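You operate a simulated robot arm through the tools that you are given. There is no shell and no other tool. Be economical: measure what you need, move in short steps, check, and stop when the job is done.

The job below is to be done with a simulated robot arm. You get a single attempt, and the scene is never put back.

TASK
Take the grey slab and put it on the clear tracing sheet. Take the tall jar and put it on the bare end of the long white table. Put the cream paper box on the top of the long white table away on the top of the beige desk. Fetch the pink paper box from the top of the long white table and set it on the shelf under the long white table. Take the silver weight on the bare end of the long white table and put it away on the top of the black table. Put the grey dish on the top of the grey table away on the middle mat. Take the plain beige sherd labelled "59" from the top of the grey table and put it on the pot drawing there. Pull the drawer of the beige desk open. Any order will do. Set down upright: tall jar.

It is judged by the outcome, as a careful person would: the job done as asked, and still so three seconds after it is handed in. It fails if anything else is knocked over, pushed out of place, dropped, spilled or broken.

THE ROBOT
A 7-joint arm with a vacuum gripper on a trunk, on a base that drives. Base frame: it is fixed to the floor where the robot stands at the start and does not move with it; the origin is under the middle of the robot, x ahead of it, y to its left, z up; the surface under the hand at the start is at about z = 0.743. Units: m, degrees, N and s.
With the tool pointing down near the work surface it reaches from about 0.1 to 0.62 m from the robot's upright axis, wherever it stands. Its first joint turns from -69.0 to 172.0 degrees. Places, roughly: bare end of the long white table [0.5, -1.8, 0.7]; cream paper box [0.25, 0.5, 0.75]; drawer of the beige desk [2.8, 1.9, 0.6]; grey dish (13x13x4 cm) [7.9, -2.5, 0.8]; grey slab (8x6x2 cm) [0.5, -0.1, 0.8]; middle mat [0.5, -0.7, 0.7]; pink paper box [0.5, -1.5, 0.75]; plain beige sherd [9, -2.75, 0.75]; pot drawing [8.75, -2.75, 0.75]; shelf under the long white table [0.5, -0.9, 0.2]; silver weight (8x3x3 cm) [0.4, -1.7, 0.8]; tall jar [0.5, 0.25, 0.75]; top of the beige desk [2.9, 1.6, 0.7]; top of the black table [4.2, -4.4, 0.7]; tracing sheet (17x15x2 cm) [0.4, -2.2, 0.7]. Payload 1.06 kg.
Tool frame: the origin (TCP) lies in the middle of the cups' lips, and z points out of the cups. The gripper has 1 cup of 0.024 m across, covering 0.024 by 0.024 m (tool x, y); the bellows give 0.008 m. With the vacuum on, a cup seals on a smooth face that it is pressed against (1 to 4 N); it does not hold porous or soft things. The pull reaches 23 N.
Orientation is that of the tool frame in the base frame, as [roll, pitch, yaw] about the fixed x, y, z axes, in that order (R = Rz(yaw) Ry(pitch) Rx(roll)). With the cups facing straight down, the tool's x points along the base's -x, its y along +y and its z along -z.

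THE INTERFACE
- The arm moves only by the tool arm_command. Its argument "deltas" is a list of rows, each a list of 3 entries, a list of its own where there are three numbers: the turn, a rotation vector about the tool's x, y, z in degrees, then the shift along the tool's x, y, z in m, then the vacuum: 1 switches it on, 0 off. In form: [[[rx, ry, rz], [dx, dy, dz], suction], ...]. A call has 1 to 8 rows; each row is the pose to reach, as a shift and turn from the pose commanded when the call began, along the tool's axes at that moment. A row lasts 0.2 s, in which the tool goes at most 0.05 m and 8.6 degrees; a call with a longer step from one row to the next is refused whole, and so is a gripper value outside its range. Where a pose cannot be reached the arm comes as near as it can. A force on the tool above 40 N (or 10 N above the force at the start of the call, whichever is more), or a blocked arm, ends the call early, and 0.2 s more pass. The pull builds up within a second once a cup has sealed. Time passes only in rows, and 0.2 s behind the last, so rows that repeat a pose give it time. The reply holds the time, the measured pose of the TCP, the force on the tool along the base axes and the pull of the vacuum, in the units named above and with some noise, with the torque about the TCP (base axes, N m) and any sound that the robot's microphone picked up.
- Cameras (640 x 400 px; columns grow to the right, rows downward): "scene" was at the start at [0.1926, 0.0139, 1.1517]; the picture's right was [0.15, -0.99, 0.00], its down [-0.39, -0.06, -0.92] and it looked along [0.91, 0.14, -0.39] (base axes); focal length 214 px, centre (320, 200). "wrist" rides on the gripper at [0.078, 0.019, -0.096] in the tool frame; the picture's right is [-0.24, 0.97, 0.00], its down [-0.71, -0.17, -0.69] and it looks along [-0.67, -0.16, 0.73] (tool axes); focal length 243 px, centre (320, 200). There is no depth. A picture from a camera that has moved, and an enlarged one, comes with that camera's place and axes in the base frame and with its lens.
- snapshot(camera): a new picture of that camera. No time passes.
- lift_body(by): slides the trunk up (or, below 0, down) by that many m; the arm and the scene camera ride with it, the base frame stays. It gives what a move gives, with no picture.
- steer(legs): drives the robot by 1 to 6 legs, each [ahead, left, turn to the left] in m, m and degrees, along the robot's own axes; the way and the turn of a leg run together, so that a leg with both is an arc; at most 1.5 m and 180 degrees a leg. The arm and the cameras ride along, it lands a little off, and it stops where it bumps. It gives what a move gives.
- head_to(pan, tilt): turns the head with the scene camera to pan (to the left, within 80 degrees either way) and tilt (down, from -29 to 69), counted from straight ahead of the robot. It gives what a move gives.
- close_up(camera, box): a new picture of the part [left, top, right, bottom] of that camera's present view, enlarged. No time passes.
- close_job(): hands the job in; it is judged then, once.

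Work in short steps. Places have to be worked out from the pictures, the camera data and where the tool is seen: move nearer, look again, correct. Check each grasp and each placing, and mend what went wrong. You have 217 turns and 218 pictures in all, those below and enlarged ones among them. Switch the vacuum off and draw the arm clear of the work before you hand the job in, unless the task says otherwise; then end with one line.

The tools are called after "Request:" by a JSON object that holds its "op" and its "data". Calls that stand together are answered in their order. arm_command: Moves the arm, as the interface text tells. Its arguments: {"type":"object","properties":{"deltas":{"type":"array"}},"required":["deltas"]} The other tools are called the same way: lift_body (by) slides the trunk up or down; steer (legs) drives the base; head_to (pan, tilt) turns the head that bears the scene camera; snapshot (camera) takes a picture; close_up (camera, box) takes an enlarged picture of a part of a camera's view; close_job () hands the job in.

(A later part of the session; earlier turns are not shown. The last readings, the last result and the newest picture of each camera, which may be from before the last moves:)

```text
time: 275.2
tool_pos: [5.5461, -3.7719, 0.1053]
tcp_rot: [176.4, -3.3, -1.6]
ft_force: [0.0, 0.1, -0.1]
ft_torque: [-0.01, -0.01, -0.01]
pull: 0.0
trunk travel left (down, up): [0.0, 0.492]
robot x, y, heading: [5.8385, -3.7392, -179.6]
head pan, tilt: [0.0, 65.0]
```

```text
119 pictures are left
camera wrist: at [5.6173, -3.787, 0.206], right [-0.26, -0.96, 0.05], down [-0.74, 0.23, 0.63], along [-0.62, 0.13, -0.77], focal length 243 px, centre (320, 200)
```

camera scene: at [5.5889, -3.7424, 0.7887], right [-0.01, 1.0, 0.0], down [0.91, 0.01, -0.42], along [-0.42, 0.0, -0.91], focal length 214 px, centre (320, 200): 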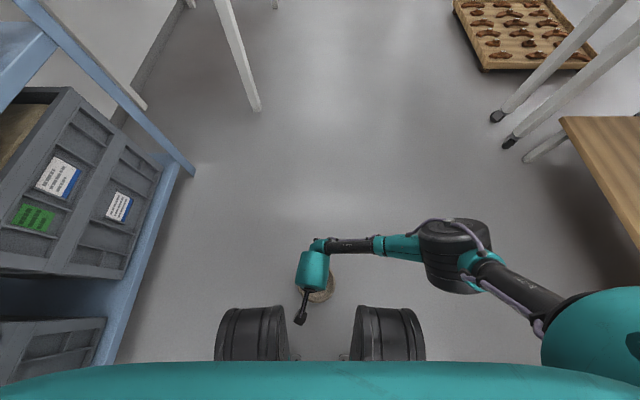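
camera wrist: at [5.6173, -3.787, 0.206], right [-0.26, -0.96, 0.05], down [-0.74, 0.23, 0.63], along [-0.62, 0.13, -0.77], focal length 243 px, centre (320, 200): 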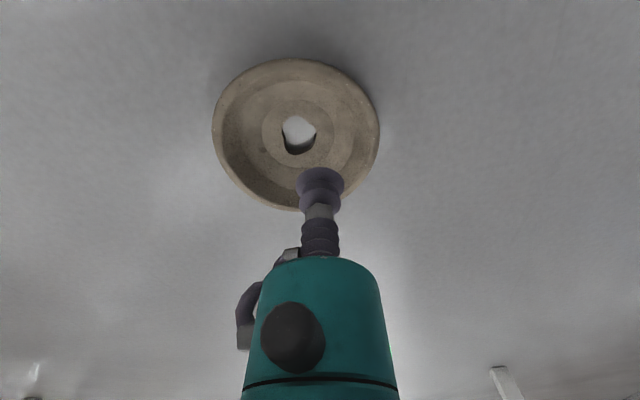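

Now the dish lies between and ahead of the wheels, well within reach. Descending again.

Request:
{"op": "arm_command", "data": {"deltas": [[[0, 0, 0], [0.002, -0.004, 0.045], 1], [[0, 0, 0], [0.002, -0.004, 0.08], 1], [[0, 0, 0], [0.002, -0.004, 0.092], 1], [[0, 0, 0], [0.002, -0.004, 0.097], 1], [[0, 0, 0], [0.002, -0.004, 0.1], 1], [[0, 0, 0], [0.002, -0.004, 0.1], 1], [[0, 0, 0], [0.002, -0.004, 0.1], 1]]}}

Request:
{"op": "close_up", "data": {"camera": "wrist", "box": [180, 60, 470, 260]}}

```text
time: 276.9
tool_pos: [5.5371, -3.7637, 0.0047]
tcp_rot: [177.1, -2.0, -1.6]
ft_force: [-1.2, 1.0, 1.8]
ft_torque: [-0.03, 0.0, 0.02]
pull: 22.6
trunk travel left (down, up): [0.0, 0.492]
robot x, y, heading: [5.8349, -3.7425, -180.0]
head pan, tilt: [0.0, 65.0]
```

```text
2.00 times, centred on (325, 160) of wrist
camera zoom: at [5.6105, -3.7808, 0.1049], right [-0.27, -0.96, 0.04], down [-0.73, 0.23, 0.65], along [-0.64, 0.14, -0.76], focal length 485 px, centre (310, 280)
```

zoom: 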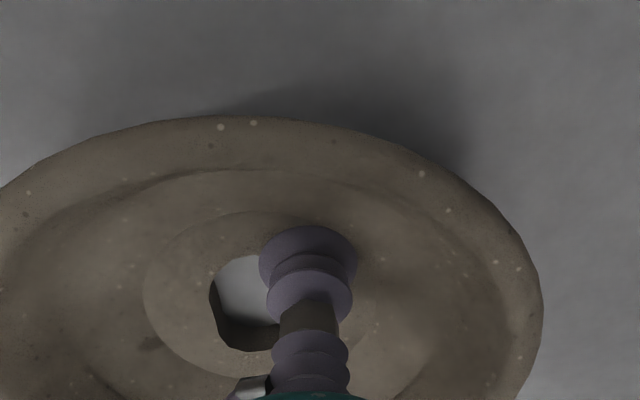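

Sealed (22.6 N). Lifting slowly; I'll carry the dish low above the floor so that a slip would do no harm.

Request:
{"op": "arm_command", "data": {"deltas": [[[0, 0, 0], [0, 0, -0.01], 1], [[0, 0, 0], [0, 0, -0.025], 1], [[0, 0, 0], [0, 0, -0.04], 1], [[0, 0, 0], [0, 0, -0.06], 1], [[0, 0, 0], [0, 0, -0.08], 1], [[0, 0, 0], [-0.03, 0, -0.1], 1], [[0, 0, 0], [-0.06, 0, -0.12], 1]]}}

Request:
{"op": "snapshot", "data": {"camera": "scene"}}

Request:
{"op": "snapshot", "data": {"camera": "wrist"}}

```text
time: 278.4
tool_pos: [5.4855, -3.7647, 0.1215]
tcp_rot: [176.4, -3.3, -1.4]
ft_force: [0.5, 0.0, -0.3]
ft_torque: [0.0, 0.01, -0.03]
pull: 0.1
out of reach, approached as far as the arm can: row 1
trunk travel left (down, up): [0.0, 0.492]
robot x, y, heading: [5.8389, -3.7407, -179.8]
head pan, tilt: [0.0, 65.0]
```

```text
117 pictures are left
camera scene: at [5.589, -3.7424, 0.7887], right [-0.01, 1.0, 0.0], down [0.91, 0.01, -0.42], along [-0.42, 0.0, -0.91], focal length 214 px, centre (320, 200)
```

scene: 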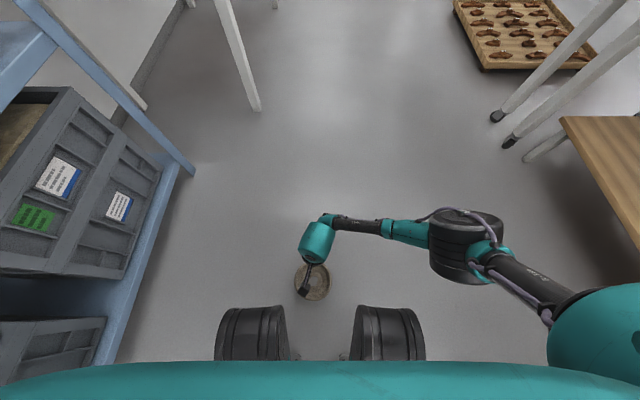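

```text
116 pictures are left
camera wrist: at [5.5564, -3.7799, 0.223], right [-0.26, -0.96, 0.05], down [-0.74, 0.23, 0.63], along [-0.62, 0.13, -0.78], focal length 243 px, centre (320, 200)
```

wrist: 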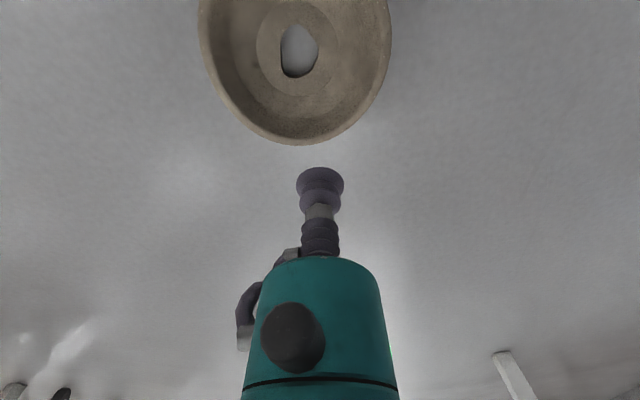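

The arm was at its limit and lost the grip on lifting; the dish is still on the floor near (5.53,-3.767). Moving a further 6 cm closer, centred between the wheels, and re-imaging.

Request:
{"op": "steer", "data": {"legs": [[0.06, 0.026, 0]]}}

Request:
{"op": "snapshot", "data": {"camera": "wrist"}}

Request:
{"op": "snapshot", "data": {"camera": "scene"}}

```text
time: 279.4
tool_pos: [5.4251, -3.7917, 0.1226]
tcp_rot: [176.4, -3.3, -1.4]
ft_force: [-0.1, -0.2, 0.2]
ft_torque: [-0.01, 0.03, 0.0]
pull: 0.2
trunk travel left (down, up): [0.0, 0.492]
robot x, y, heading: [5.7804, -3.7616, -179.7]
head pan, tilt: [0.0, 65.0]
```

```text
115 pictures are left
camera wrist: at [5.4972, -3.8061, 0.2228], right [-0.26, -0.96, 0.05], down [-0.74, 0.23, 0.63], along [-0.62, 0.13, -0.77], focal length 243 px, centre (320, 200)
```

wrist: 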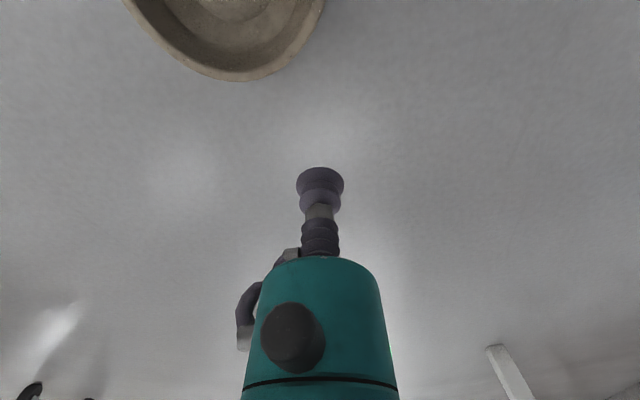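

```text
114 pictures are left
camera scene: at [5.5297, -3.7685, 0.7887], right [-0.01, 1.0, 0.0], down [0.91, 0.01, -0.42], along [-0.42, 0.0, -0.91], focal length 214 px, centre (320, 200)
```

scene: 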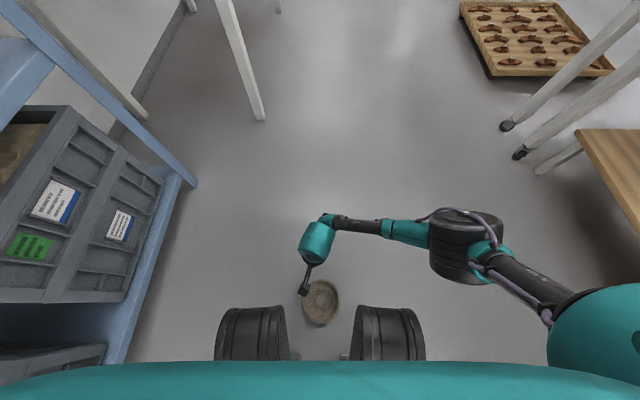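

Request:
{"op": "close_up", "data": {"camera": "scene", "box": [285, 270, 355, 335]}}

```text
6.15 times, centred on (320, 302) of scene
camera zoom: at [5.5297, -3.7685, 0.7887], right [-0.01, 1.0, 0.0], down [0.91, 0.01, -0.42], along [-0.42, 0.0, -0.91], focal length 1320 px, centre (320, -431)
```

zoom: 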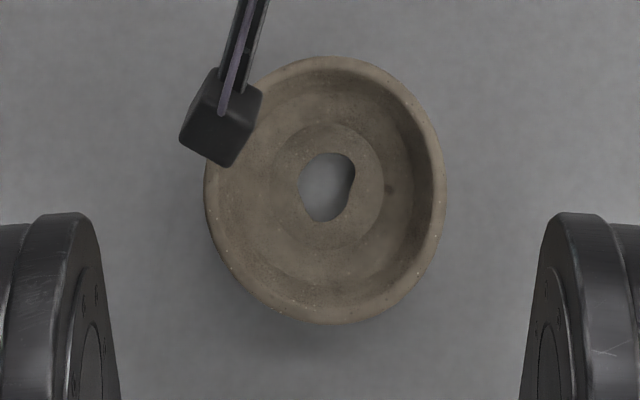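

Clear top view: best flat strip lies toward (+y, slightly +x). Backing 2 cm for clearance from the wheels and going to (5.542,-3.741).

Request:
{"op": "steer", "data": {"legs": [[-0.02, 0, 0]]}}

Request:
{"op": "arm_command", "data": {"deltas": [[[2, -0.4, 0], [0.03, -0.013, 0], 0], [[4, -0.8, 0], [0.06, -0.033, 0], 0], [[6.2, -1.2, 0], [0.08, -0.045, 0], 0], [[8.35, -1.64, 0], [0.0957, -0.053, 0.02], 0]]}}

Request:
{"op": "snapshot", "data": {"camera": "wrist"}}

Request:
{"op": "close_up", "data": {"camera": "scene", "box": [270, 240, 370, 335]}}

```text
time: 280.2
tool_pos: [5.4457, -3.791, 0.1219]
tcp_rot: [176.4, -3.4, -1.5]
ft_force: [0.8, -0.6, 0.2]
ft_torque: [0.03, 0.0, 0.0]
pull: 0.1
trunk travel left (down, up): [0.0, 0.492]
robot x, y, heading: [5.7997, -3.7668, -179.6]
head pan, tilt: [0.0, 65.0]
```

```text
time: 281.2
tool_pos: [5.5444, -3.7415, 0.103]
tcp_rot: [-175.2, -1.7, -1.5]
ft_force: [-0.3, 0.7, -0.1]
ft_torque: [-0.02, 0.0, 0.0]
pull: 0.1
trunk travel left (down, up): [0.0, 0.492]
robot x, y, heading: [5.7992, -3.7681, -179.6]
head pan, tilt: [0.0, 65.0]
```

```text
112 pictures are left
camera wrist: at [5.6185, -3.7713, 0.1993], right [-0.26, -0.96, -0.09], down [-0.72, 0.13, 0.68], along [-0.64, 0.24, -0.73], focal length 243 px, centre (320, 200)
```

wrist: 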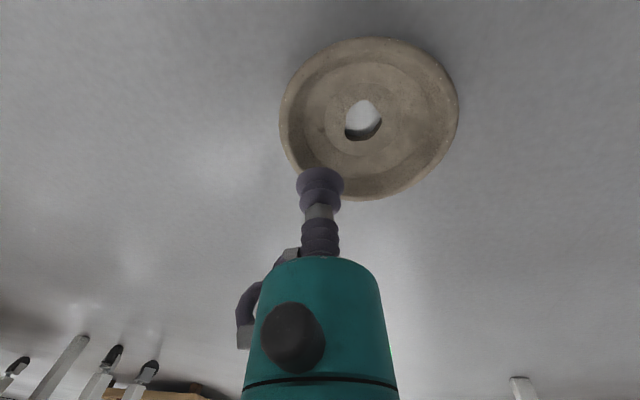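

```text
4.21 times, centred on (320, 288) of scene
camera zoom: at [5.5494, -3.7684, 0.7887], right [-0.01, 1.0, 0.0], down [0.91, 0.01, -0.42], along [-0.42, 0.0, -0.91], focal length 903 px, centre (320, -168)
```

zoom: 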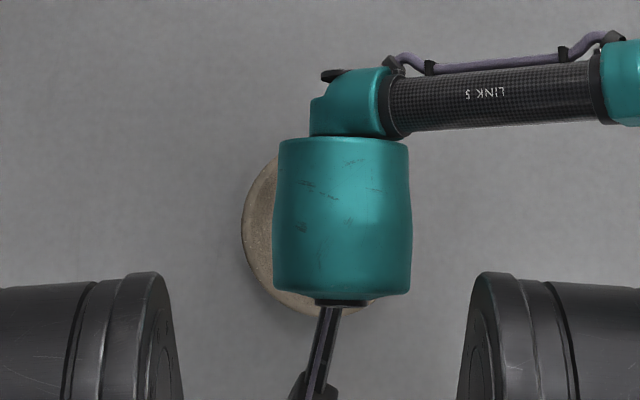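

Wrist data put the dish centre at (5.531,-3.766). Correcting and pressing.

Request:
{"op": "arm_command", "data": {"deltas": [[[0, 0, 0], [-0.007, 0.0095, 0.03], 1], [[0, 0, 0], [-0.007, 0.0095, 0.07], 1], [[0, 0, 0], [-0.007, 0.0095, 0.085], 1], [[0, 0, 0], [-0.007, 0.0095, 0.092], 1], [[0, 0, 0], [-0.007, 0.0095, 0.097], 1], [[0, 0, 0], [-0.007, 0.0095, 0.099], 1], [[0, 0, 0], [-0.007, 0.0095, 0.099], 1], [[0, 0, 0], [-0.007, 0.0095, 0.099], 1]]}}

Request:
{"op": "close_up", "data": {"camera": "wrist", "box": [180, 60, 470, 260]}}

```text
time: 281.7
tool_pos: [5.5357, -3.7497, 0.077]
tcp_rot: [-175.2, -1.5, -1.5]
ft_force: [1.0, -2.9, 16.7]
ft_torque: [0.05, -0.25, -0.01]
pull: 0.1
trunk travel left (down, up): [0.0, 0.492]
robot x, y, heading: [5.7969, -3.7664, -179.7]
head pan, tilt: [0.0, 65.0]
stopped in row 2: the force on the tool passed its limit at 70 N (the readings are from after the stop); the commanded pose is now the measured one
```

```text
2.00 times, centred on (325, 160) of wrist
camera zoom: at [5.6099, -3.7782, 0.1735], right [-0.26, -0.96, -0.09], down [-0.72, 0.13, 0.68], along [-0.64, 0.24, -0.73], focal length 485 px, centre (310, 280)
```

zoom: 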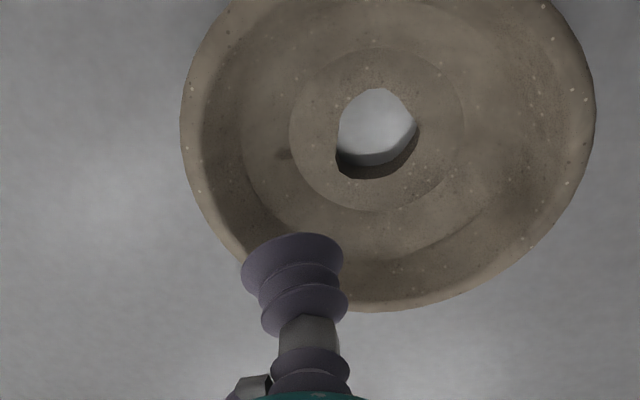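

The wrist camera hit the base. Lifting, backing 2.5 cm, and turning the tool 90° so the camera points sideways.

Request:
{"op": "arm_command", "data": {"deltas": [[[0, 0, 0], [0, 0, -0.04], 0], [[0, 0, 0], [-0.02, 0, -0.08], 0], [[0, 0, 8], [-0.02, 0, -0.1], 0], [[0, 0, 16], [-0.02, 0, -0.1], 0], [[0, 0, 24], [-0.02, 0, -0.1], 0], [[0, 0, 32], [-0.02, 0, -0.1], 0], [[0, 0, 40], [-0.02, 0, -0.1], 0], [[0, 0, 48], [-0.02, 0, -0.1], 0]]}}

Request:
{"op": "arm_command", "data": {"deltas": [[[0, 0, 8], [0, 0, 0], 0], [[0, 0, 16], [0, 0, 0], 0], [[0, 0, 24], [0, 0, 0], 0], [[0, 0, 32], [0, 0, 0], 0], [[0, 0, 40], [0, 0, 0], 0]]}}

Request:
{"op": "steer", "data": {"legs": [[-0.025, 0, 0]]}}

Request:
{"op": "snapshot", "data": {"camera": "wrist"}}

Request:
{"op": "snapshot", "data": {"camera": "scene"}}

```text
time: 283.5
tool_pos: [5.5132, -3.7554, 0.1747]
tcp_rot: [-175.4, 2.8, -49.5]
ft_force: [0.2, 0.6, 0.1]
ft_torque: [-0.04, 0.0, 0.02]
pull: 0.0
trunk travel left (down, up): [0.0, 0.492]
robot x, y, heading: [5.7969, -3.7675, -179.7]
head pan, tilt: [0.0, 65.0]
```

```text
time: 284.7
tool_pos: [5.5133, -3.7554, 0.1749]
tcp_rot: [-178.2, 5.0, -89.4]
ft_force: [0.2, 0.9, 0.0]
ft_torque: [0.01, 0.0, 0.02]
pull: 0.0
trunk travel left (down, up): [0.0, 0.492]
robot x, y, heading: [5.7971, -3.7676, -179.4]
head pan, tilt: [0.0, 65.0]
```

```text
time: 285.5
tool_pos: [5.5371, -3.7556, 0.1755]
tcp_rot: [-178.2, 5.0, -89.4]
ft_force: [0.7, 0.1, 0.1]
ft_torque: [0.01, 0.03, 0.01]
pull: 0.0
trunk travel left (down, up): [0.0, 0.492]
robot x, y, heading: [5.8239, -3.7646, -179.4]
head pan, tilt: [0.0, 65.0]
```

```text
109 pictures are left
camera wrist: at [5.5157, -3.8417, 0.2633], right [-0.97, 0.23, -0.01], down [0.14, 0.65, 0.75], along [0.18, 0.73, -0.66], focal length 243 px, centre (320, 200)
```

wrist: 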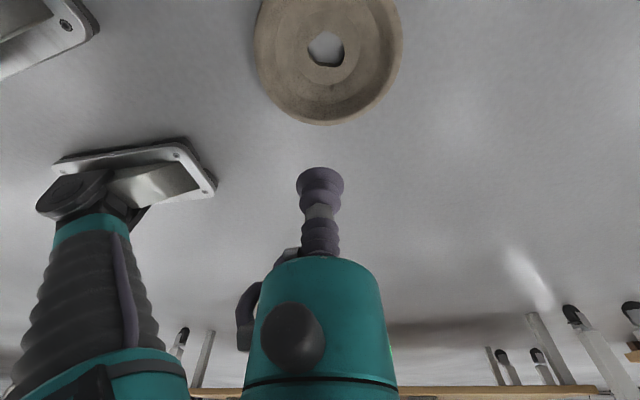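

```text
108 pictures are left
camera scene: at [5.574, -3.7681, 0.7887], right [-0.01, 1.0, 0.0], down [0.91, 0.01, -0.42], along [-0.42, 0.0, -0.91], focal length 214 px, centre (320, 200)
```

scene: 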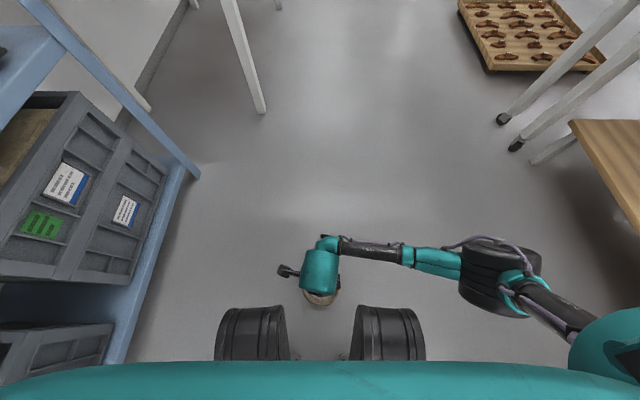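

Dish centre confirmed at (5.532,-3.766). Descending with the camera now sideways.

Request:
{"op": "arm_command", "data": {"deltas": [[[0, 0, 0], [0.001, 0.0025, 0.05], 1], [[0, 0, 0], [0.001, 0.0025, 0.1], 1], [[0, 0, 0], [0.001, 0.0025, 0.14], 1], [[0, 0, 0], [0.001, 0.0025, 0.155], 1], [[0, 0, 0], [0.001, 0.0025, 0.163], 1], [[0, 0, 0], [0.001, 0.0025, 0.167], 1], [[0, 0, 0], [0.001, 0.0025, 0.167], 1]]}}

Request:
{"op": "close_up", "data": {"camera": "wrist", "box": [180, 60, 470, 260]}}

```text
time: 287.1
tool_pos: [5.5397, -3.7415, 0.0085]
tcp_rot: [-178.2, 4.9, -89.4]
ft_force: [-0.7, -1.0, 2.0]
ft_torque: [0.04, -0.01, -0.01]
pull: 0.0
trunk travel left (down, up): [0.0, 0.492]
robot x, y, heading: [5.8263, -3.7662, -179.6]
head pan, tilt: [0.0, 65.0]
```

```text
2.00 times, centred on (325, 160) of wrist
camera zoom: at [5.5178, -3.8282, 0.0964], right [-0.97, 0.23, -0.01], down [0.14, 0.65, 0.75], along [0.18, 0.73, -0.66], focal length 485 px, centre (310, 280)
```

zoom: 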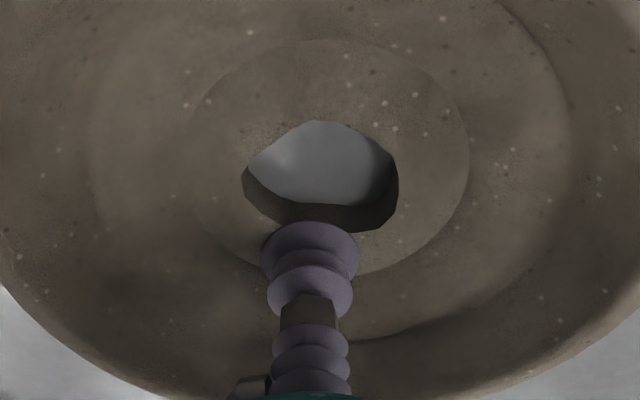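

The lip slightly overlaps the hole edge; shifting 5 mm outward (+y) and pressing.

Request:
{"op": "arm_command", "data": {"deltas": [[[0, 0, 0], [0, 0, -0.008], 1], [[0, 0, 0], [-0.005, 0, -0.008], 1], [[0, 0, 0], [-0.005, 0, 0.0], 1], [[0, 0, 0], [-0.005, 0, 0.003], 1], [[0, 0, 0], [-0.005, 0, 0.005], 1], [[0, 0, 0], [-0.005, 0, 0.005], 1], [[0, 0, 0], [-0.005, 0, 0.005], 1]]}}

Request:
{"op": "close_up", "data": {"camera": "wrist", "box": [180, 60, 470, 260]}}

```text
time: 288.7
tool_pos: [5.5387, -3.736, 0.0052]
tcp_rot: [-178.2, 4.9, -89.3]
ft_force: [-1.6, -5.7, 10.4]
ft_torque: [0.16, 0.07, 0.07]
pull: 22.7
trunk travel left (down, up): [0.0, 0.492]
robot x, y, heading: [5.8201, -3.7651, -179.8]
head pan, tilt: [0.0, 65.0]
```

```text
2.00 times, centred on (325, 160) of wrist
camera zoom: at [5.5179, -3.8229, 0.0928], right [-0.97, 0.23, -0.01], down [0.14, 0.65, 0.75], along [0.17, 0.73, -0.66], focal length 485 px, centre (310, 280)
```

zoom: 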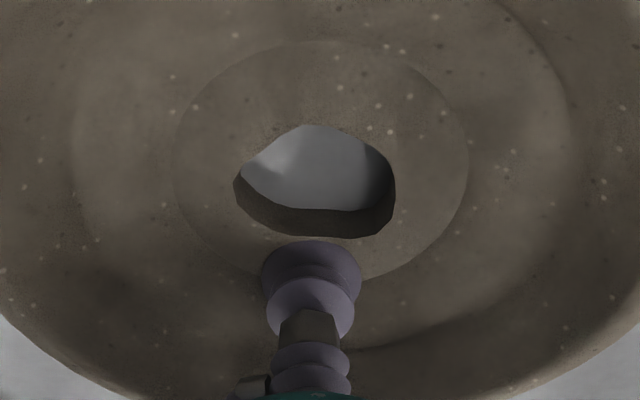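

Sealed. Lifting gently by a few centimetres.

Request:
{"op": "arm_command", "data": {"deltas": [[[0, 0, 0], [0, 0, 0], 1], [[0, 0, 0], [0, 0, 0], 1], [[0, 0, 0], [0, 0, -0.008], 1], [[0, 0, 0], [0, 0, -0.018], 1], [[0, 0, 0], [0, 0, -0.03], 1], [[0, 0, 0], [0, 0, -0.045], 1], [[0, 0, 0], [0, 0, -0.06], 1], [[0, 0, 0], [0, 0, -0.075], 1]]}}

Request:
{"op": "snapshot", "data": {"camera": "wrist"}}

```text
time: 290.5
tool_pos: [5.5395, -3.7417, 0.08]
tcp_rot: [-178.2, 5.0, -89.4]
ft_force: [0.7, -0.6, -0.4]
ft_torque: [0.04, -0.02, 0.01]
pull: 0.0
trunk travel left (down, up): [0.0, 0.492]
robot x, y, heading: [5.8228, -3.7655, -179.7]
head pan, tilt: [0.0, 65.0]
```

```text
105 pictures are left
camera wrist: at [5.517, -3.8292, 0.1675], right [-0.97, 0.23, -0.01], down [0.14, 0.65, 0.75], along [0.18, 0.73, -0.66], focal length 243 px, centre (320, 200)
```

wrist: 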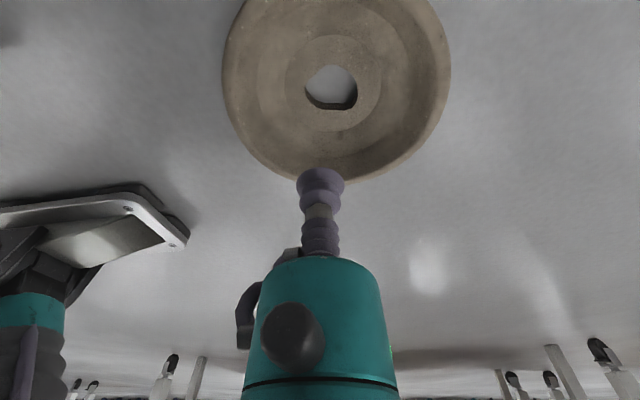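

Lost again on lifting, with a large sideways force during the press. Re-imaging the dish to choose a better, less stressed grip.

Request:
{"op": "arm_command", "data": {"deltas": [[[0, 0, 0], [-0.03, 0, -0.04], 0], [[0, 0, 0], [-0.07, 0, -0.06], 0]]}}

Request:
{"op": "close_up", "data": {"camera": "scene", "box": [285, 250, 355, 315]}}

Request:
{"op": "close_up", "data": {"camera": "wrist", "box": [200, 0, 460, 130]}}

```text
time: 291.1
tool_pos: [5.535, -3.6778, 0.1436]
tcp_rot: [-178.4, 4.9, -89.4]
ft_force: [-0.4, -0.1, 0.0]
ft_torque: [0.01, -0.02, 0.04]
pull: 0.1
trunk travel left (down, up): [0.0, 0.492]
robot x, y, heading: [5.8241, -3.7679, -179.7]
head pan, tilt: [0.0, 65.0]
```

```text
6.15 times, centred on (320, 282) of scene
camera zoom: at [5.5741, -3.7682, 0.7887], right [-0.01, 1.0, 0.0], down [0.91, 0.01, -0.42], along [-0.42, 0.0, -0.91], focal length 1320 px, centre (320, -308)
```

zoom: 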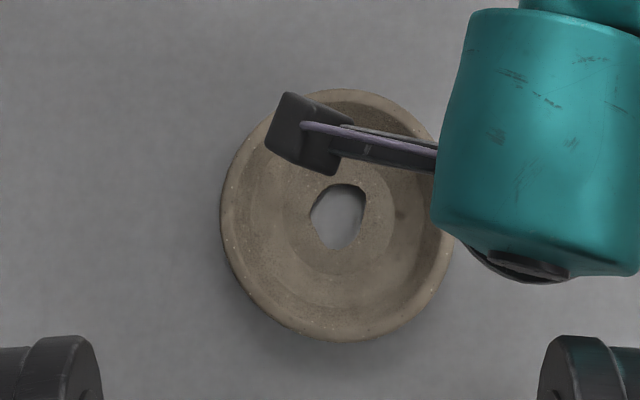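

```text
2.46 times, centred on (330, 65) of wrist
camera zoom: at [5.5128, -3.7641, 0.2321], right [-0.97, 0.23, -0.01], down [0.14, 0.65, 0.75], along [0.18, 0.73, -0.66], focal length 597 px, centre (295, 532)
```

zoom: 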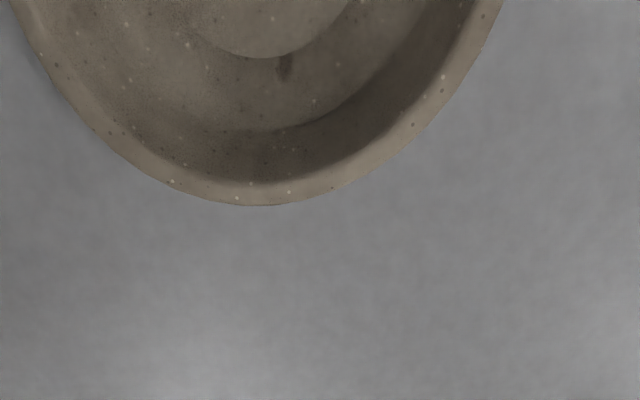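

Dish centre now about (5.530,-3.757). Approaching (5.540,-3.733) with only 2.5° lean; pausing just above to verify lip versus hole edge.

Request:
{"op": "arm_command", "data": {"deltas": [[[-0.5, 1.2, 0], [0.03, -0.002, 0], 1], [[-0.95, 2.3, 0], [0.06, -0.003, 0.02], 1], [[-0.95, 2.3, 0], [0.06, -0.003, 0.065], 1], [[-0.95, 2.3, 0], [0.06, -0.003, 0.105], 1], [[-0.95, 2.3, 0], [0.06, -0.003, 0.122], 1], [[-0.95, 2.3, 0], [0.06, -0.003, 0.128], 1]]}}

Request:
{"op": "close_up", "data": {"camera": "wrist", "box": [180, 60, 470, 260]}}

```text
time: 292.5
tool_pos: [5.5431, -3.7277, 0.012]
tcp_rot: [-179.3, 2.5, -89.5]
ft_force: [-0.4, -3.4, 3.9]
ft_torque: [0.06, -0.05, -0.04]
pull: 0.1
trunk travel left (down, up): [0.0, 0.492]
robot x, y, heading: [5.8209, -3.7674, -179.5]
head pan, tilt: [0.0, 65.0]
```

```text
2.00 times, centred on (325, 160) of wrist
camera zoom: at [5.5222, -3.8108, 0.1041], right [-0.97, 0.23, 0.0], down [0.16, 0.68, 0.72], along [0.16, 0.7, -0.7], focal length 485 px, centre (310, 280)
```

zoom: 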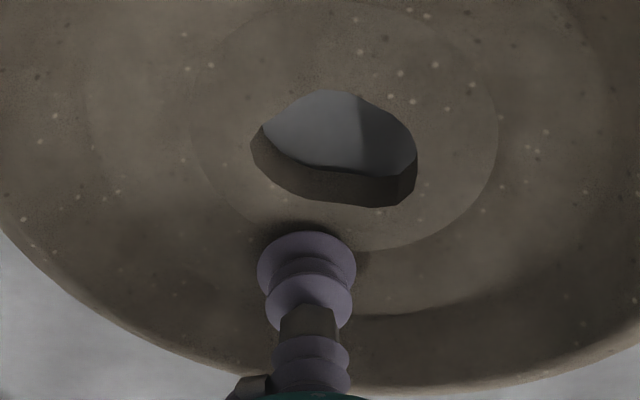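

The cup is ~7–8 mm too far out (slope contact). Lifting, shifting 7 mm toward the hole, pressing.

Request:
{"op": "arm_command", "data": {"deltas": [[[0, 0, 0], [0, 0, -0.012], 1], [[0, 0, 0], [0.007, 0, -0.012], 1], [[0, 0, 0], [0.007, 0, -0.002], 1], [[0, 0, 0], [0.007, 0, 0.002], 1], [[0, 0, 0], [0.007, 0, 0.002], 1]]}}

Request:
{"op": "close_up", "data": {"camera": "wrist", "box": [180, 60, 470, 260]}}

```text
time: 293.7
tool_pos: [5.5433, -3.7348, 0.0099]
tcp_rot: [-179.1, 2.6, -89.5]
ft_force: [-1.2, -2.3, 2.7]
ft_torque: [0.06, -0.04, 0.01]
pull: 0.0
trunk travel left (down, up): [0.0, 0.492]
robot x, y, heading: [5.8233, -3.7648, -179.7]
head pan, tilt: [0.0, 65.0]
```

```text
2.00 times, centred on (325, 160) of wrist
camera zoom: at [5.5225, -3.8172, 0.1018], right [-0.97, 0.23, 0.0], down [0.16, 0.68, 0.72], along [0.16, 0.7, -0.69], focal length 485 px, centre (310, 280)
```

zoom: 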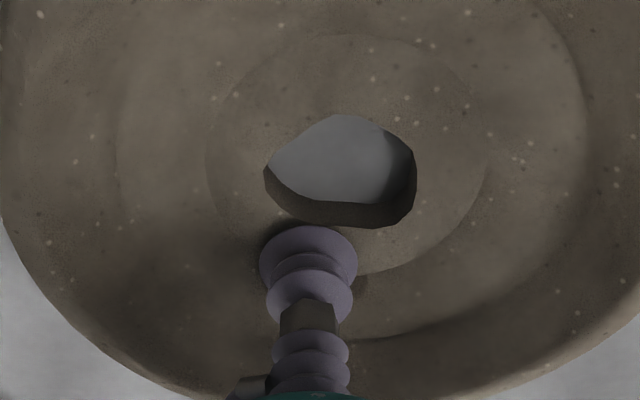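

Lip just clears the hole. Pressing a little more.

Request:
{"op": "arm_command", "data": {"deltas": [[[0, 0, 0], [0, 0, 0.002], 1], [[0, 0, 0], [0, 0, 0.004], 1], [[0, 0, 0], [0, 0, 0.006], 1], [[0, 0, 0], [0, 0, 0.006], 1], [[0, 0, 0], [0, 0, 0.006], 1]]}}

```text
time: 294.9
tool_pos: [5.5425, -3.7327, 0.0033]
tcp_rot: [-179.2, 2.5, -89.6]
ft_force: [-2.7, -2.2, 5.8]
ft_torque: [0.07, -0.05, -0.04]
pull: 0.0
trunk travel left (down, up): [0.0, 0.492]
robot x, y, heading: [5.8218, -3.7681, -179.5]
head pan, tilt: [0.0, 65.0]
```

Request:
{"op": "arm_command", "data": {"deltas": [[[0, 0, 0], [0, 0, -0.01], 1], [[1.5, -3, 0], [-0.001, 0.001, -0.01], 1], [[1.5, -3, 0], [-0.001, 0.001, -0.003], 1], [[1.5, -3, 0], [-0.001, 0.001, 0.0], 1], [[1.5, -3, 0], [-0.001, 0.001, 0.001], 1], [[1.5, -3, 0], [-0.001, 0.001, 0.001], 1]]}}

Request:
{"op": "close_up", "data": {"camera": "wrist", "box": [180, 60, 470, 260]}}

```text
time: 296.3
tool_pos: [5.542, -3.7313, 0.0038]
tcp_rot: [-177.6, 5.7, -89.4]
ft_force: [-1.5, 2.5, 6.4]
ft_torque: [-0.06, 0.0, -0.03]
pull: 0.1
trunk travel left (down, up): [0.0, 0.492]
robot x, y, heading: [5.8258, -3.7661, -179.7]
head pan, tilt: [0.0, 65.0]
```

```text
2.00 times, centred on (325, 160) of wrist
camera zoom: at [5.5193, -3.8195, 0.0895], right [-0.97, 0.23, -0.02], down [0.14, 0.64, 0.76], along [0.18, 0.74, -0.65], focal length 485 px, centre (310, 280)
```

zoom: 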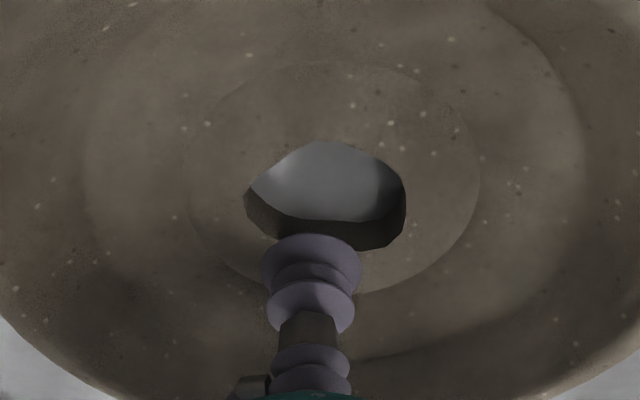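

The dish shifted a bit; the lip overlaps by ~3 mm. Nudging outward 4 mm and pressing again.

Request:
{"op": "arm_command", "data": {"deltas": [[[0, 0, 0], [0, 0, -0.01], 1], [[0, 0, 0], [-0.0045, 0.0, -0.01], 1], [[0, 0, 0], [-0.0045, 0, -0.004], 1], [[0, 0, 0], [-0.0045, 0, -0.001], 1], [[0, 0, 0], [-0.0045, 0, 0.001], 1], [[0, 0, 0], [-0.0045, 0, 0.001], 1], [[0, 0, 0], [-0.0045, 0, 0.001], 1]]}}

Request:
{"op": "close_up", "data": {"camera": "wrist", "box": [180, 60, 470, 260]}}

```text
time: 297.9
tool_pos: [5.5428, -3.728, 0.0025]
tcp_rot: [-177.8, 5.6, -89.3]
ft_force: [-3.6, -4.8, 12.0]
ft_torque: [0.15, -0.09, -0.04]
pull: 22.5
trunk travel left (down, up): [0.0, 0.492]
robot x, y, heading: [5.8229, -3.7652, -179.2]
head pan, tilt: [0.0, 65.0]
```

```text
2.00 times, centred on (325, 160) of wrist
camera zoom: at [5.5194, -3.8155, 0.0895], right [-0.97, 0.23, -0.01], down [0.14, 0.64, 0.76], along [0.18, 0.74, -0.65], focal length 485 px, centre (310, 280)
```

zoom: 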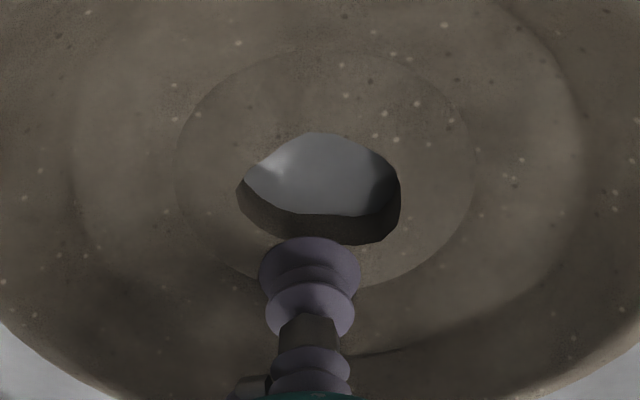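

Sealed. Relieving the sideways stress and lifting in very small steps, watching the pull.

Request:
{"op": "arm_command", "data": {"deltas": [[[0, 0, 0], [0.001, 0.001, -0.001], 1], [[0, 0, 0], [0.002, 0.001, -0.002], 1], [[0, 0, 0], [0.002, 0.001, -0.004], 1], [[0, 0, 0], [0.002, 0.001, -0.004], 1]]}}

```text
time: 298.9
tool_pos: [5.5427, -3.7295, 0.0056]
tcp_rot: [-177.7, 5.7, -89.4]
ft_force: [-0.5, 0.3, 1.0]
ft_torque: [0.11, -0.04, 0.01]
pull: 22.3
trunk travel left (down, up): [0.0, 0.492]
robot x, y, heading: [5.8247, -3.7666, -179.4]
head pan, tilt: [0.0, 65.0]
```

Request:
{"op": "arm_command", "data": {"deltas": [[[0, 0, 0], [0, 0, -0.001], 1], [[0, 0, 0], [0, 0, -0.003], 1], [[0, 0, 0], [0, 0, -0.005], 1], [[0, 0, 0], [0, 0, -0.007], 1], [[0, 0, 0], [0, 0, -0.009], 1]]}}

Request:
{"op": "close_up", "data": {"camera": "wrist", "box": [180, 60, 470, 260]}}

```text
time: 300.1
tool_pos: [5.541, -3.7311, 0.0151]
tcp_rot: [-177.8, 5.7, -89.4]
ft_force: [-0.7, 0.0, -5.0]
ft_torque: [0.09, 0.08, 0.02]
pull: 23.0
trunk travel left (down, up): [0.0, 0.492]
robot x, y, heading: [5.8256, -3.7609, -179.8]
head pan, tilt: [0.0, 65.0]
```

```text
2.00 times, centred on (325, 160) of wrist
camera zoom: at [5.5176, -3.8181, 0.1024], right [-0.97, 0.23, -0.02], down [0.14, 0.64, 0.76], along [0.18, 0.74, -0.65], focal length 485 px, centre (310, 280)
```

zoom: 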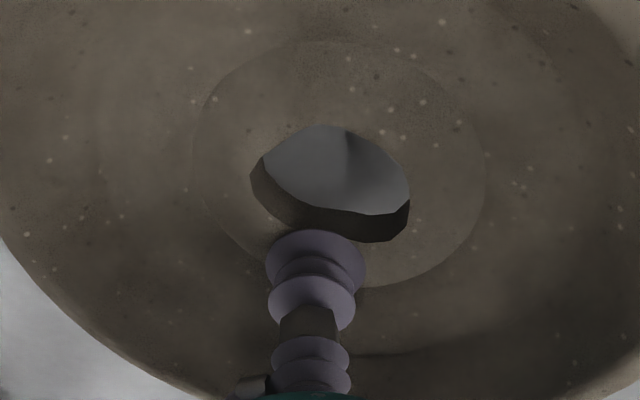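

Holding (fz −5 N). Continuing slowly upward.

Request:
{"op": "arm_command", "data": {"deltas": [[[0, 0, 0], [0, 0, -0.002], 1], [[0, 0, 0], [0, 0, -0.005], 1], [[0, 0, 0], [0, 0, -0.01], 1], [[0, 0, 0], [0, 0, -0.015], 1], [[0, 0, 0], [0, 0, -0.02], 1], [[0, 0, 0], [0, 0, -0.025], 1]]}}

Request:
{"op": "snapshot", "data": {"camera": "wrist"}}

```text
time: 301.5
tool_pos: [5.5385, -3.735, 0.0407]
tcp_rot: [-177.7, 5.7, -89.5]
ft_force: [-0.2, 0.3, 0.3]
ft_torque: [-0.01, 0.01, 0.04]
pull: 0.1
trunk travel left (down, up): [0.0, 0.492]
robot x, y, heading: [5.8254, -3.7649, -179.7]
head pan, tilt: [0.0, 65.0]
```

```text
97 pictures are left
camera wrist: at [5.516, -3.8214, 0.1272], right [-0.97, 0.23, -0.02], down [0.14, 0.64, 0.76], along [0.18, 0.74, -0.65], focal length 243 px, centre (320, 200)
```

wrist: 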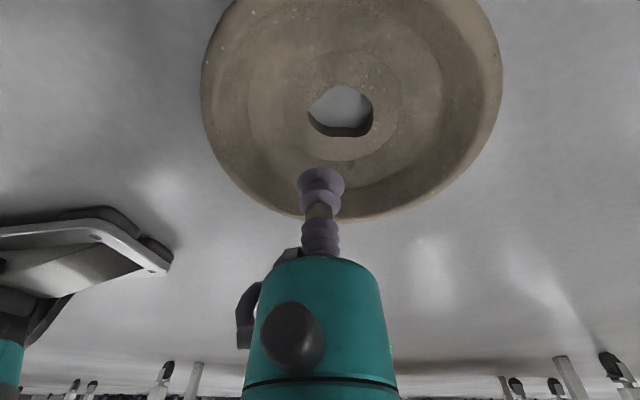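

Grip was lost as the dish left the floor: the bellows torque added to gravity. I'll retry with a bigger lean (~13°) so the residual torque opposes the weight. Re-imaging at a moderate height first.

Request:
{"op": "arm_command", "data": {"deltas": [[[0, 0, 0], [0, 0, -0.04], 0], [[0, 0, 0], [-0.02, 0, -0.08], 0], [[0, 0, 0], [-0.04, 0, -0.08], 0]]}}

Request:
{"op": "snapshot", "data": {"camera": "wrist"}}

```text
time: 302.3
tool_pos: [5.5361, -3.701, 0.123]
tcp_rot: [-177.7, 5.7, -89.4]
ft_force: [-0.5, 0.4, -0.4]
ft_torque: [-0.02, 0.03, -0.03]
pull: 0.1
trunk travel left (down, up): [0.0, 0.492]
robot x, y, heading: [5.8254, -3.7635, -179.6]
head pan, tilt: [0.0, 65.0]
```

```text
96 pictures are left
camera wrist: at [5.513, -3.7891, 0.2103], right [-0.97, 0.23, -0.02], down [0.14, 0.64, 0.76], along [0.18, 0.74, -0.65], focal length 243 px, centre (320, 200)
```

wrist: 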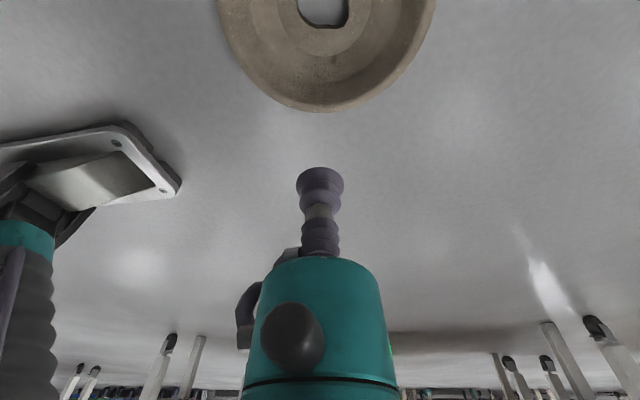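

Hole's +y edge is at y≈-3.741. Approaching (5.529,-3.7285) along a 13° leaned axis.

Request:
{"op": "arm_command", "data": {"deltas": [[[0, -3.5, 0], [0.04, 0.007, 0.0], 1], [[0, -7, 0], [0.053, 0.007, 0.005], 1], [[0, -7, 0], [0.048, 0.007, 0.05], 1], [[0, -7, 0], [0.0424, 0.007, 0.089], 1], [[0, -7, 0], [0.0405, 0.007, 0.103], 1]]}}

Request:
{"op": "close_up", "data": {"camera": "wrist", "box": [180, 60, 470, 260]}}

```text
time: 303.5
tool_pos: [5.5339, -3.7326, 0.0164]
tcp_rot: [-177.5, 12.6, -89.1]
ft_force: [0.4, 0.5, 0.3]
ft_torque: [-0.02, -0.01, 0.01]
pull: 0.1
trunk travel left (down, up): [0.0, 0.492]
robot x, y, heading: [5.8209, -3.7601, -179.7]
head pan, tilt: [0.0, 65.0]
```

```text
2.00 times, centred on (325, 160) of wrist
camera zoom: at [5.5111, -3.8298, 0.0918], right [-0.97, 0.22, 0.01], down [0.13, 0.54, 0.83], along [0.18, 0.81, -0.56], focal length 485 px, centre (310, 280)
```

zoom: 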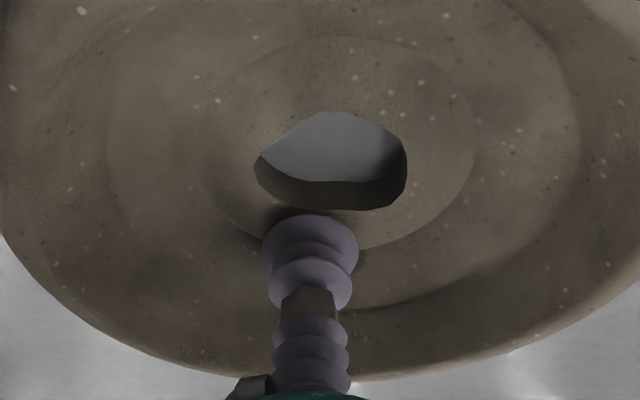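

Request:
{"op": "arm_command", "data": {"deltas": [[[0, 0, 0], [-0.004, 0, 0.004], 1], [[0, 0, 0], [-0.004, 0, 0.007], 1], [[0, 0, 0], [-0.004, 0, 0.009], 1], [[0, 0, 0], [-0.004, 0, 0.011], 1], [[0, 0, 0], [-0.004, 0, 0.011], 1], [[0, 0, 0], [-0.004, 0, 0.011], 1]]}}

Request:
{"op": "close_up", "data": {"camera": "wrist", "box": [180, 60, 470, 260]}}

```text
time: 304.9
tool_pos: [5.535, -3.7255, 0.0076]
tcp_rot: [-177.7, 12.6, -89.1]
ft_force: [-2.8, -1.4, 4.8]
ft_torque: [0.02, -0.05, 0.02]
pull: 0.0
trunk travel left (down, up): [0.0, 0.492]
robot x, y, heading: [5.8256, -3.7655, -179.3]
head pan, tilt: [0.0, 65.0]
```

```text
2.00 times, centred on (325, 160) of wrist
camera zoom: at [5.5117, -3.8239, 0.0824], right [-0.97, 0.22, 0.01], down [0.13, 0.54, 0.83], along [0.18, 0.81, -0.56], focal length 485 px, centre (310, 280)
```

zoom: 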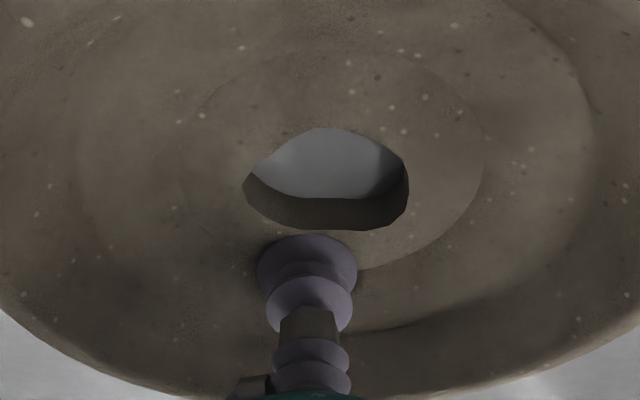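

Not sealed; adding a slight lean in x as the side force indicates, moving 1.5 mm in, pressing more.

Request:
{"op": "arm_command", "data": {"deltas": [[[0, 0, 0], [0, 0, -0.006], 1], [[5, 0, 0], [0.0015, 0.001, -0.006], 1], [[5, 0, 0], [0.0015, 0.001, 0], 1], [[5, 0, 0], [0.0015, 0.001, 0.002], 1], [[5, 0, 0], [0.0015, 0.001, 0.003], 1], [[5, 0, 0], [0.0015, 0.001, 0.003], 1], [[5, 0, 0], [0.0015, 0.001, 0.003], 1]]}}

```text
time: 306.5
tool_pos: [5.5351, -3.7267, 0.0055]
tcp_rot: [-172.7, 12.6, -89.0]
ft_force: [-1.0, -1.4, 3.6]
ft_torque: [0.04, -0.01, -0.03]
pull: 0.0
out of reach, approached as far as the arm can: row 3
trunk travel left (down, up): [0.0, 0.492]
robot x, y, heading: [5.8246, -3.7664, -179.4]
head pan, tilt: [0.0, 65.0]
```

Lateral force is smaller now; pressing 2–3 mm more.

Request:
{"op": "arm_command", "data": {"deltas": [[[0, 0, 0], [0, 0, 0.0015], 1], [[0, 0, 0], [0, 0, 0.003], 1], [[0, 0, 0], [0, 0, 0.004], 1], [[0, 0, 0], [0, 0, 0.004], 1], [[0, 0, 0], [0, 0, 0.004], 1]]}}

Request:
{"op": "close_up", "data": {"camera": "wrist", "box": [180, 60, 470, 260]}}

```text
time: 307.7
tool_pos: [5.5373, -3.7234, 0.0038]
tcp_rot: [-172.7, 12.7, -88.9]
ft_force: [1.9, -1.2, 5.0]
ft_torque: [-0.01, 0.06, 0.01]
pull: 0.1
out of reach, approached as far as the arm can: row 1, 2, 3, 4, 5
trunk travel left (down, up): [0.0, 0.492]
robot x, y, heading: [5.8207, -3.7658, -179.6]
head pan, tilt: [0.0, 65.0]
```

```text
2.00 times, centred on (325, 160) of wrist
camera zoom: at [5.5063, -3.8212, 0.0776], right [-0.97, 0.24, -0.07], down [0.07, 0.54, 0.84], along [0.24, 0.81, -0.54], focal length 485 px, centre (310, 280)
```

zoom: 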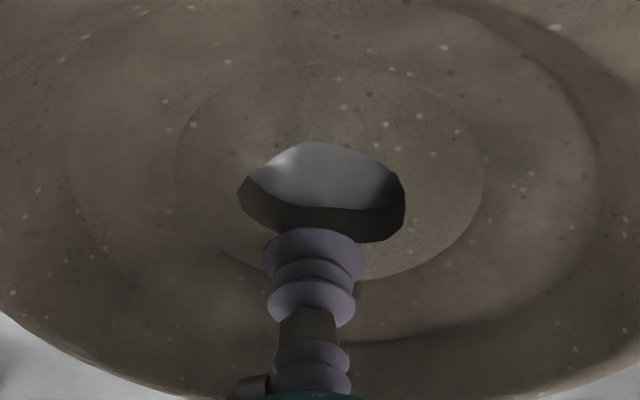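

Overlap again. Returning to the lean that sealed reliably (≈5.6°), 4.5 mm outward; afterwards I'll add lean while sealed to cancel the torque before lifting.

Request:
{"op": "arm_command", "data": {"deltas": [[[0, 0, 0], [0, 0, -0.012], 1], [[-4.5, 6.8, 0], [-0.004, 0, -0.012], 1], [[-4.5, 6.8, 0], [-0.004, 0, -0.006], 1], [[-4.5, 6.8, 0], [-0.0035, 0, -0.003], 1], [[-4.5, 6.8, 0], [-0.0035, 0, -0.001], 1], [[-4.5, 6.8, 0], [-0.0035, 0, 0.001], 1], [[-4.5, 6.8, 0], [-0.0035, 0, 0.001], 1]]}}

Request:
{"op": "close_up", "data": {"camera": "wrist", "box": [180, 60, 470, 260]}}

```text
time: 309.3
tool_pos: [5.5363, -3.7208, 0.0048]
tcp_rot: [-177.4, 5.8, -89.7]
ft_force: [-2.8, -5.0, 11.1]
ft_torque: [0.18, -0.07, 0.02]
pull: 22.3
trunk travel left (down, up): [0.0, 0.492]
robot x, y, heading: [5.8239, -3.7654, -179.4]
head pan, tilt: [0.0, 65.0]
```

```text
2.00 times, centred on (325, 160) of wrist
camera zoom: at [5.5119, -3.8088, 0.0909], right [-0.97, 0.23, -0.02], down [0.14, 0.64, 0.76], along [0.19, 0.74, -0.65], focal length 485 px, centre (310, 280)
```

zoom: 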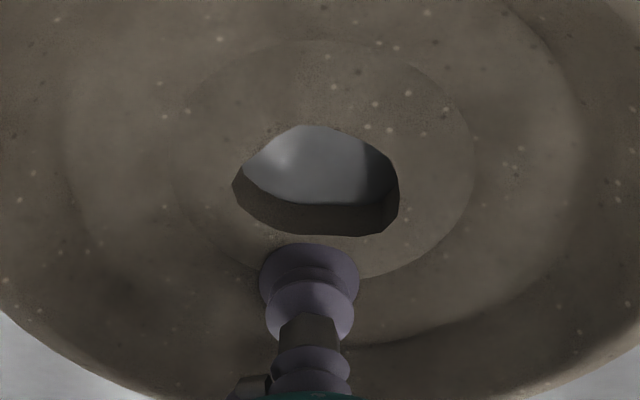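

Sealed, torque (0.18,-0.07). Adding lean along that torque and easing the force.

Request:
{"op": "arm_command", "data": {"deltas": [[[0.7, -1.9, 0], [0.001, 0, -0.001], 1], [[1.5, -3.7, 0], [0.001, 0, -0.002], 1], [[2.2, -5.6, 0], [0.001, 0, -0.003], 1], [[2.2, -5.6, 0], [0.001, 0, -0.003], 1]]}}

```text
time: 310.3
tool_pos: [5.5353, -3.7219, 0.0081]
tcp_rot: [-175.1, 11.6, -89.3]
ft_force: [1.7, 1.5, 2.5]
ft_torque: [-0.1, -0.01, 0.06]
pull: 22.5
trunk travel left (down, up): [0.0, 0.492]
robot x, y, heading: [5.8218, -3.7678, -179.4]
head pan, tilt: [0.0, 65.0]
```

Torque is now opposite to the weight's. Lifting.

Request:
{"op": "arm_command", "data": {"deltas": [[[0, 0, 0], [0, 0, -0.003], 1], [[0, 0, 0], [0, 0, -0.006], 1], [[0, 0, 0], [0, 0, -0.01], 1], [[0, 0, 0], [0, 0, -0.014], 1], [[0, 0, 0], [0, 0, -0.02], 1], [[0, 0, 0], [0, 0, -0.026], 1]]}}

Request:
{"op": "snapshot", "data": {"camera": "wrist"}}

```text
time: 311.7
tool_pos: [5.533, -3.7266, 0.0325]
tcp_rot: [-175.0, 11.5, -89.3]
ft_force: [0.6, 0.1, 0.6]
ft_torque: [0.02, -0.01, 0.01]
pull: 0.1
trunk travel left (down, up): [0.0, 0.492]
robot x, y, heading: [5.8243, -3.7653, -179.6]
head pan, tilt: [0.0, 65.0]
```

```text
91 pictures are left
camera wrist: at [5.5063, -3.8224, 0.1091], right [-0.97, 0.24, -0.04], down [0.1, 0.56, 0.82], along [0.21, 0.8, -0.56], focal length 243 px, centre (320, 200)
```

wrist: 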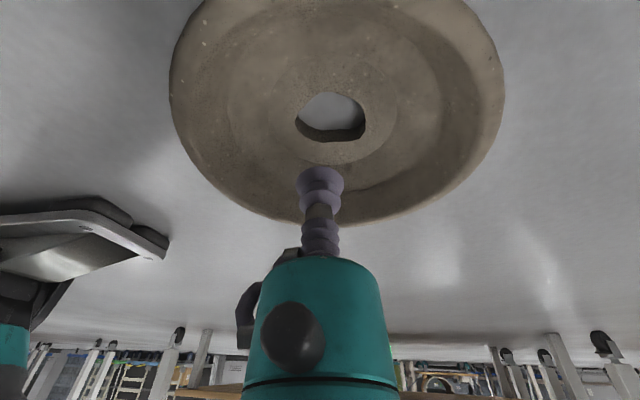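

I matched the hole's shape with the first (successful) grip: the good spot beside the "cut" edge now lies toward (+x,−y), where the offset is only ~24 mm. Lifting and re-orienting for that spot.

Request:
{"op": "arm_command", "data": {"deltas": [[[0, 0, 0], [-0.008, 0, -0.04], 0], [[-0.5, 5, 0], [-0.014, 0, -0.07], 0], [[-1, 10, 0], [-0.014, 0, -0.08], 0], [[-1.5, 14.9, 0], [-0.014, 0, -0.08], 0]]}}

Request:
{"op": "snapshot", "data": {"camera": "wrist"}}

Request:
{"op": "close_up", "data": {"camera": "scene", "box": [285, 250, 355, 315]}}

```text
time: 312.7
tool_pos: [5.5268, -3.7291, 0.1128]
tcp_rot: [-176.6, -3.4, -90.4]
ft_force: [-0.3, 0.4, 0.8]
ft_torque: [0.03, -0.02, -0.02]
pull: 0.0
trunk travel left (down, up): [0.0, 0.492]
robot x, y, heading: [5.822, -3.7649, -179.6]
head pan, tilt: [0.0, 65.0]
```

```text
90 pictures are left
camera wrist: at [5.5006, -3.8014, 0.212], right [-0.97, 0.24, -0.07], down [0.14, 0.75, 0.65], along [0.21, 0.62, -0.76], focal length 243 px, centre (320, 200)
```

wrist: 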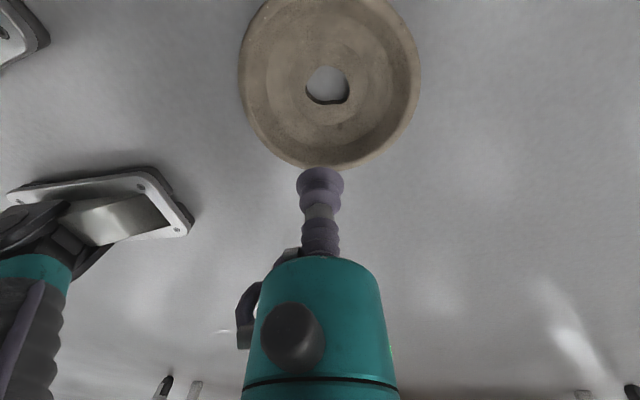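

```text
6.15 times, centred on (320, 282) of scene
camera zoom: at [5.5741, -3.7681, 0.7887], right [-0.01, 1.0, 0.0], down [0.91, 0.01, -0.42], along [-0.42, 0.0, -0.91], focal length 1320 px, centre (320, -308)
```

zoom: 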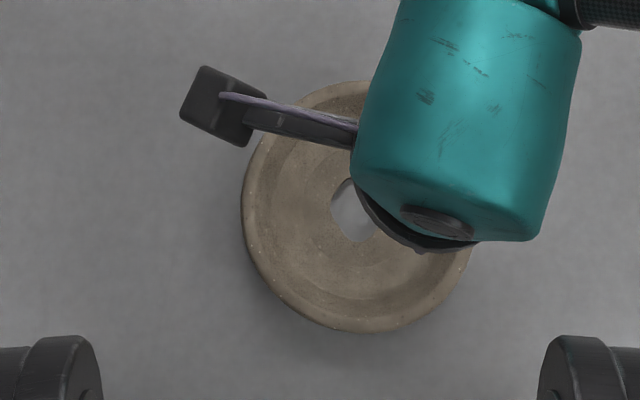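

Dish centre (5.523,-3.749). Approaching (5.541,-3.766) with 5° lean, pausing just above.

Request:
{"op": "arm_command", "data": {"deltas": [[[0, 0, 0], [0.03, -0.0075, 0], 1], [[0, 0, 0], [0.03, -0.0075, 0.045], 1], [[0, 0, 0], [0.03, -0.0075, 0.085], 1], [[0, 0, 0], [0.03, -0.0075, 0.1], 1], [[0, 0, 0], [0.03, -0.0075, 0.103], 1]]}}

Request:
{"op": "close_up", "data": {"camera": "wrist", "box": [180, 60, 470, 260]}}

```text
time: 313.9
tool_pos: [5.541, -3.7642, 0.013]
tcp_rot: [-176.6, -3.4, -90.4]
ft_force: [-0.6, 1.3, 1.3]
ft_torque: [0.03, -0.03, 0.0]
pull: 0.0
trunk travel left (down, up): [0.0, 0.492]
robot x, y, heading: [5.826, -3.7689, -179.6]
head pan, tilt: [0.0, 65.0]
```

```text
2.00 times, centred on (325, 160) of wrist
camera zoom: at [5.5141, -3.8374, 0.1115], right [-0.97, 0.24, -0.07], down [0.14, 0.75, 0.65], along [0.21, 0.62, -0.76], focal length 485 px, centre (310, 280)
```

zoom: 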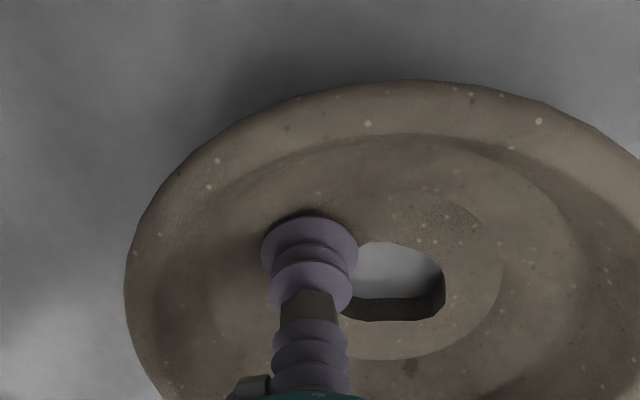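

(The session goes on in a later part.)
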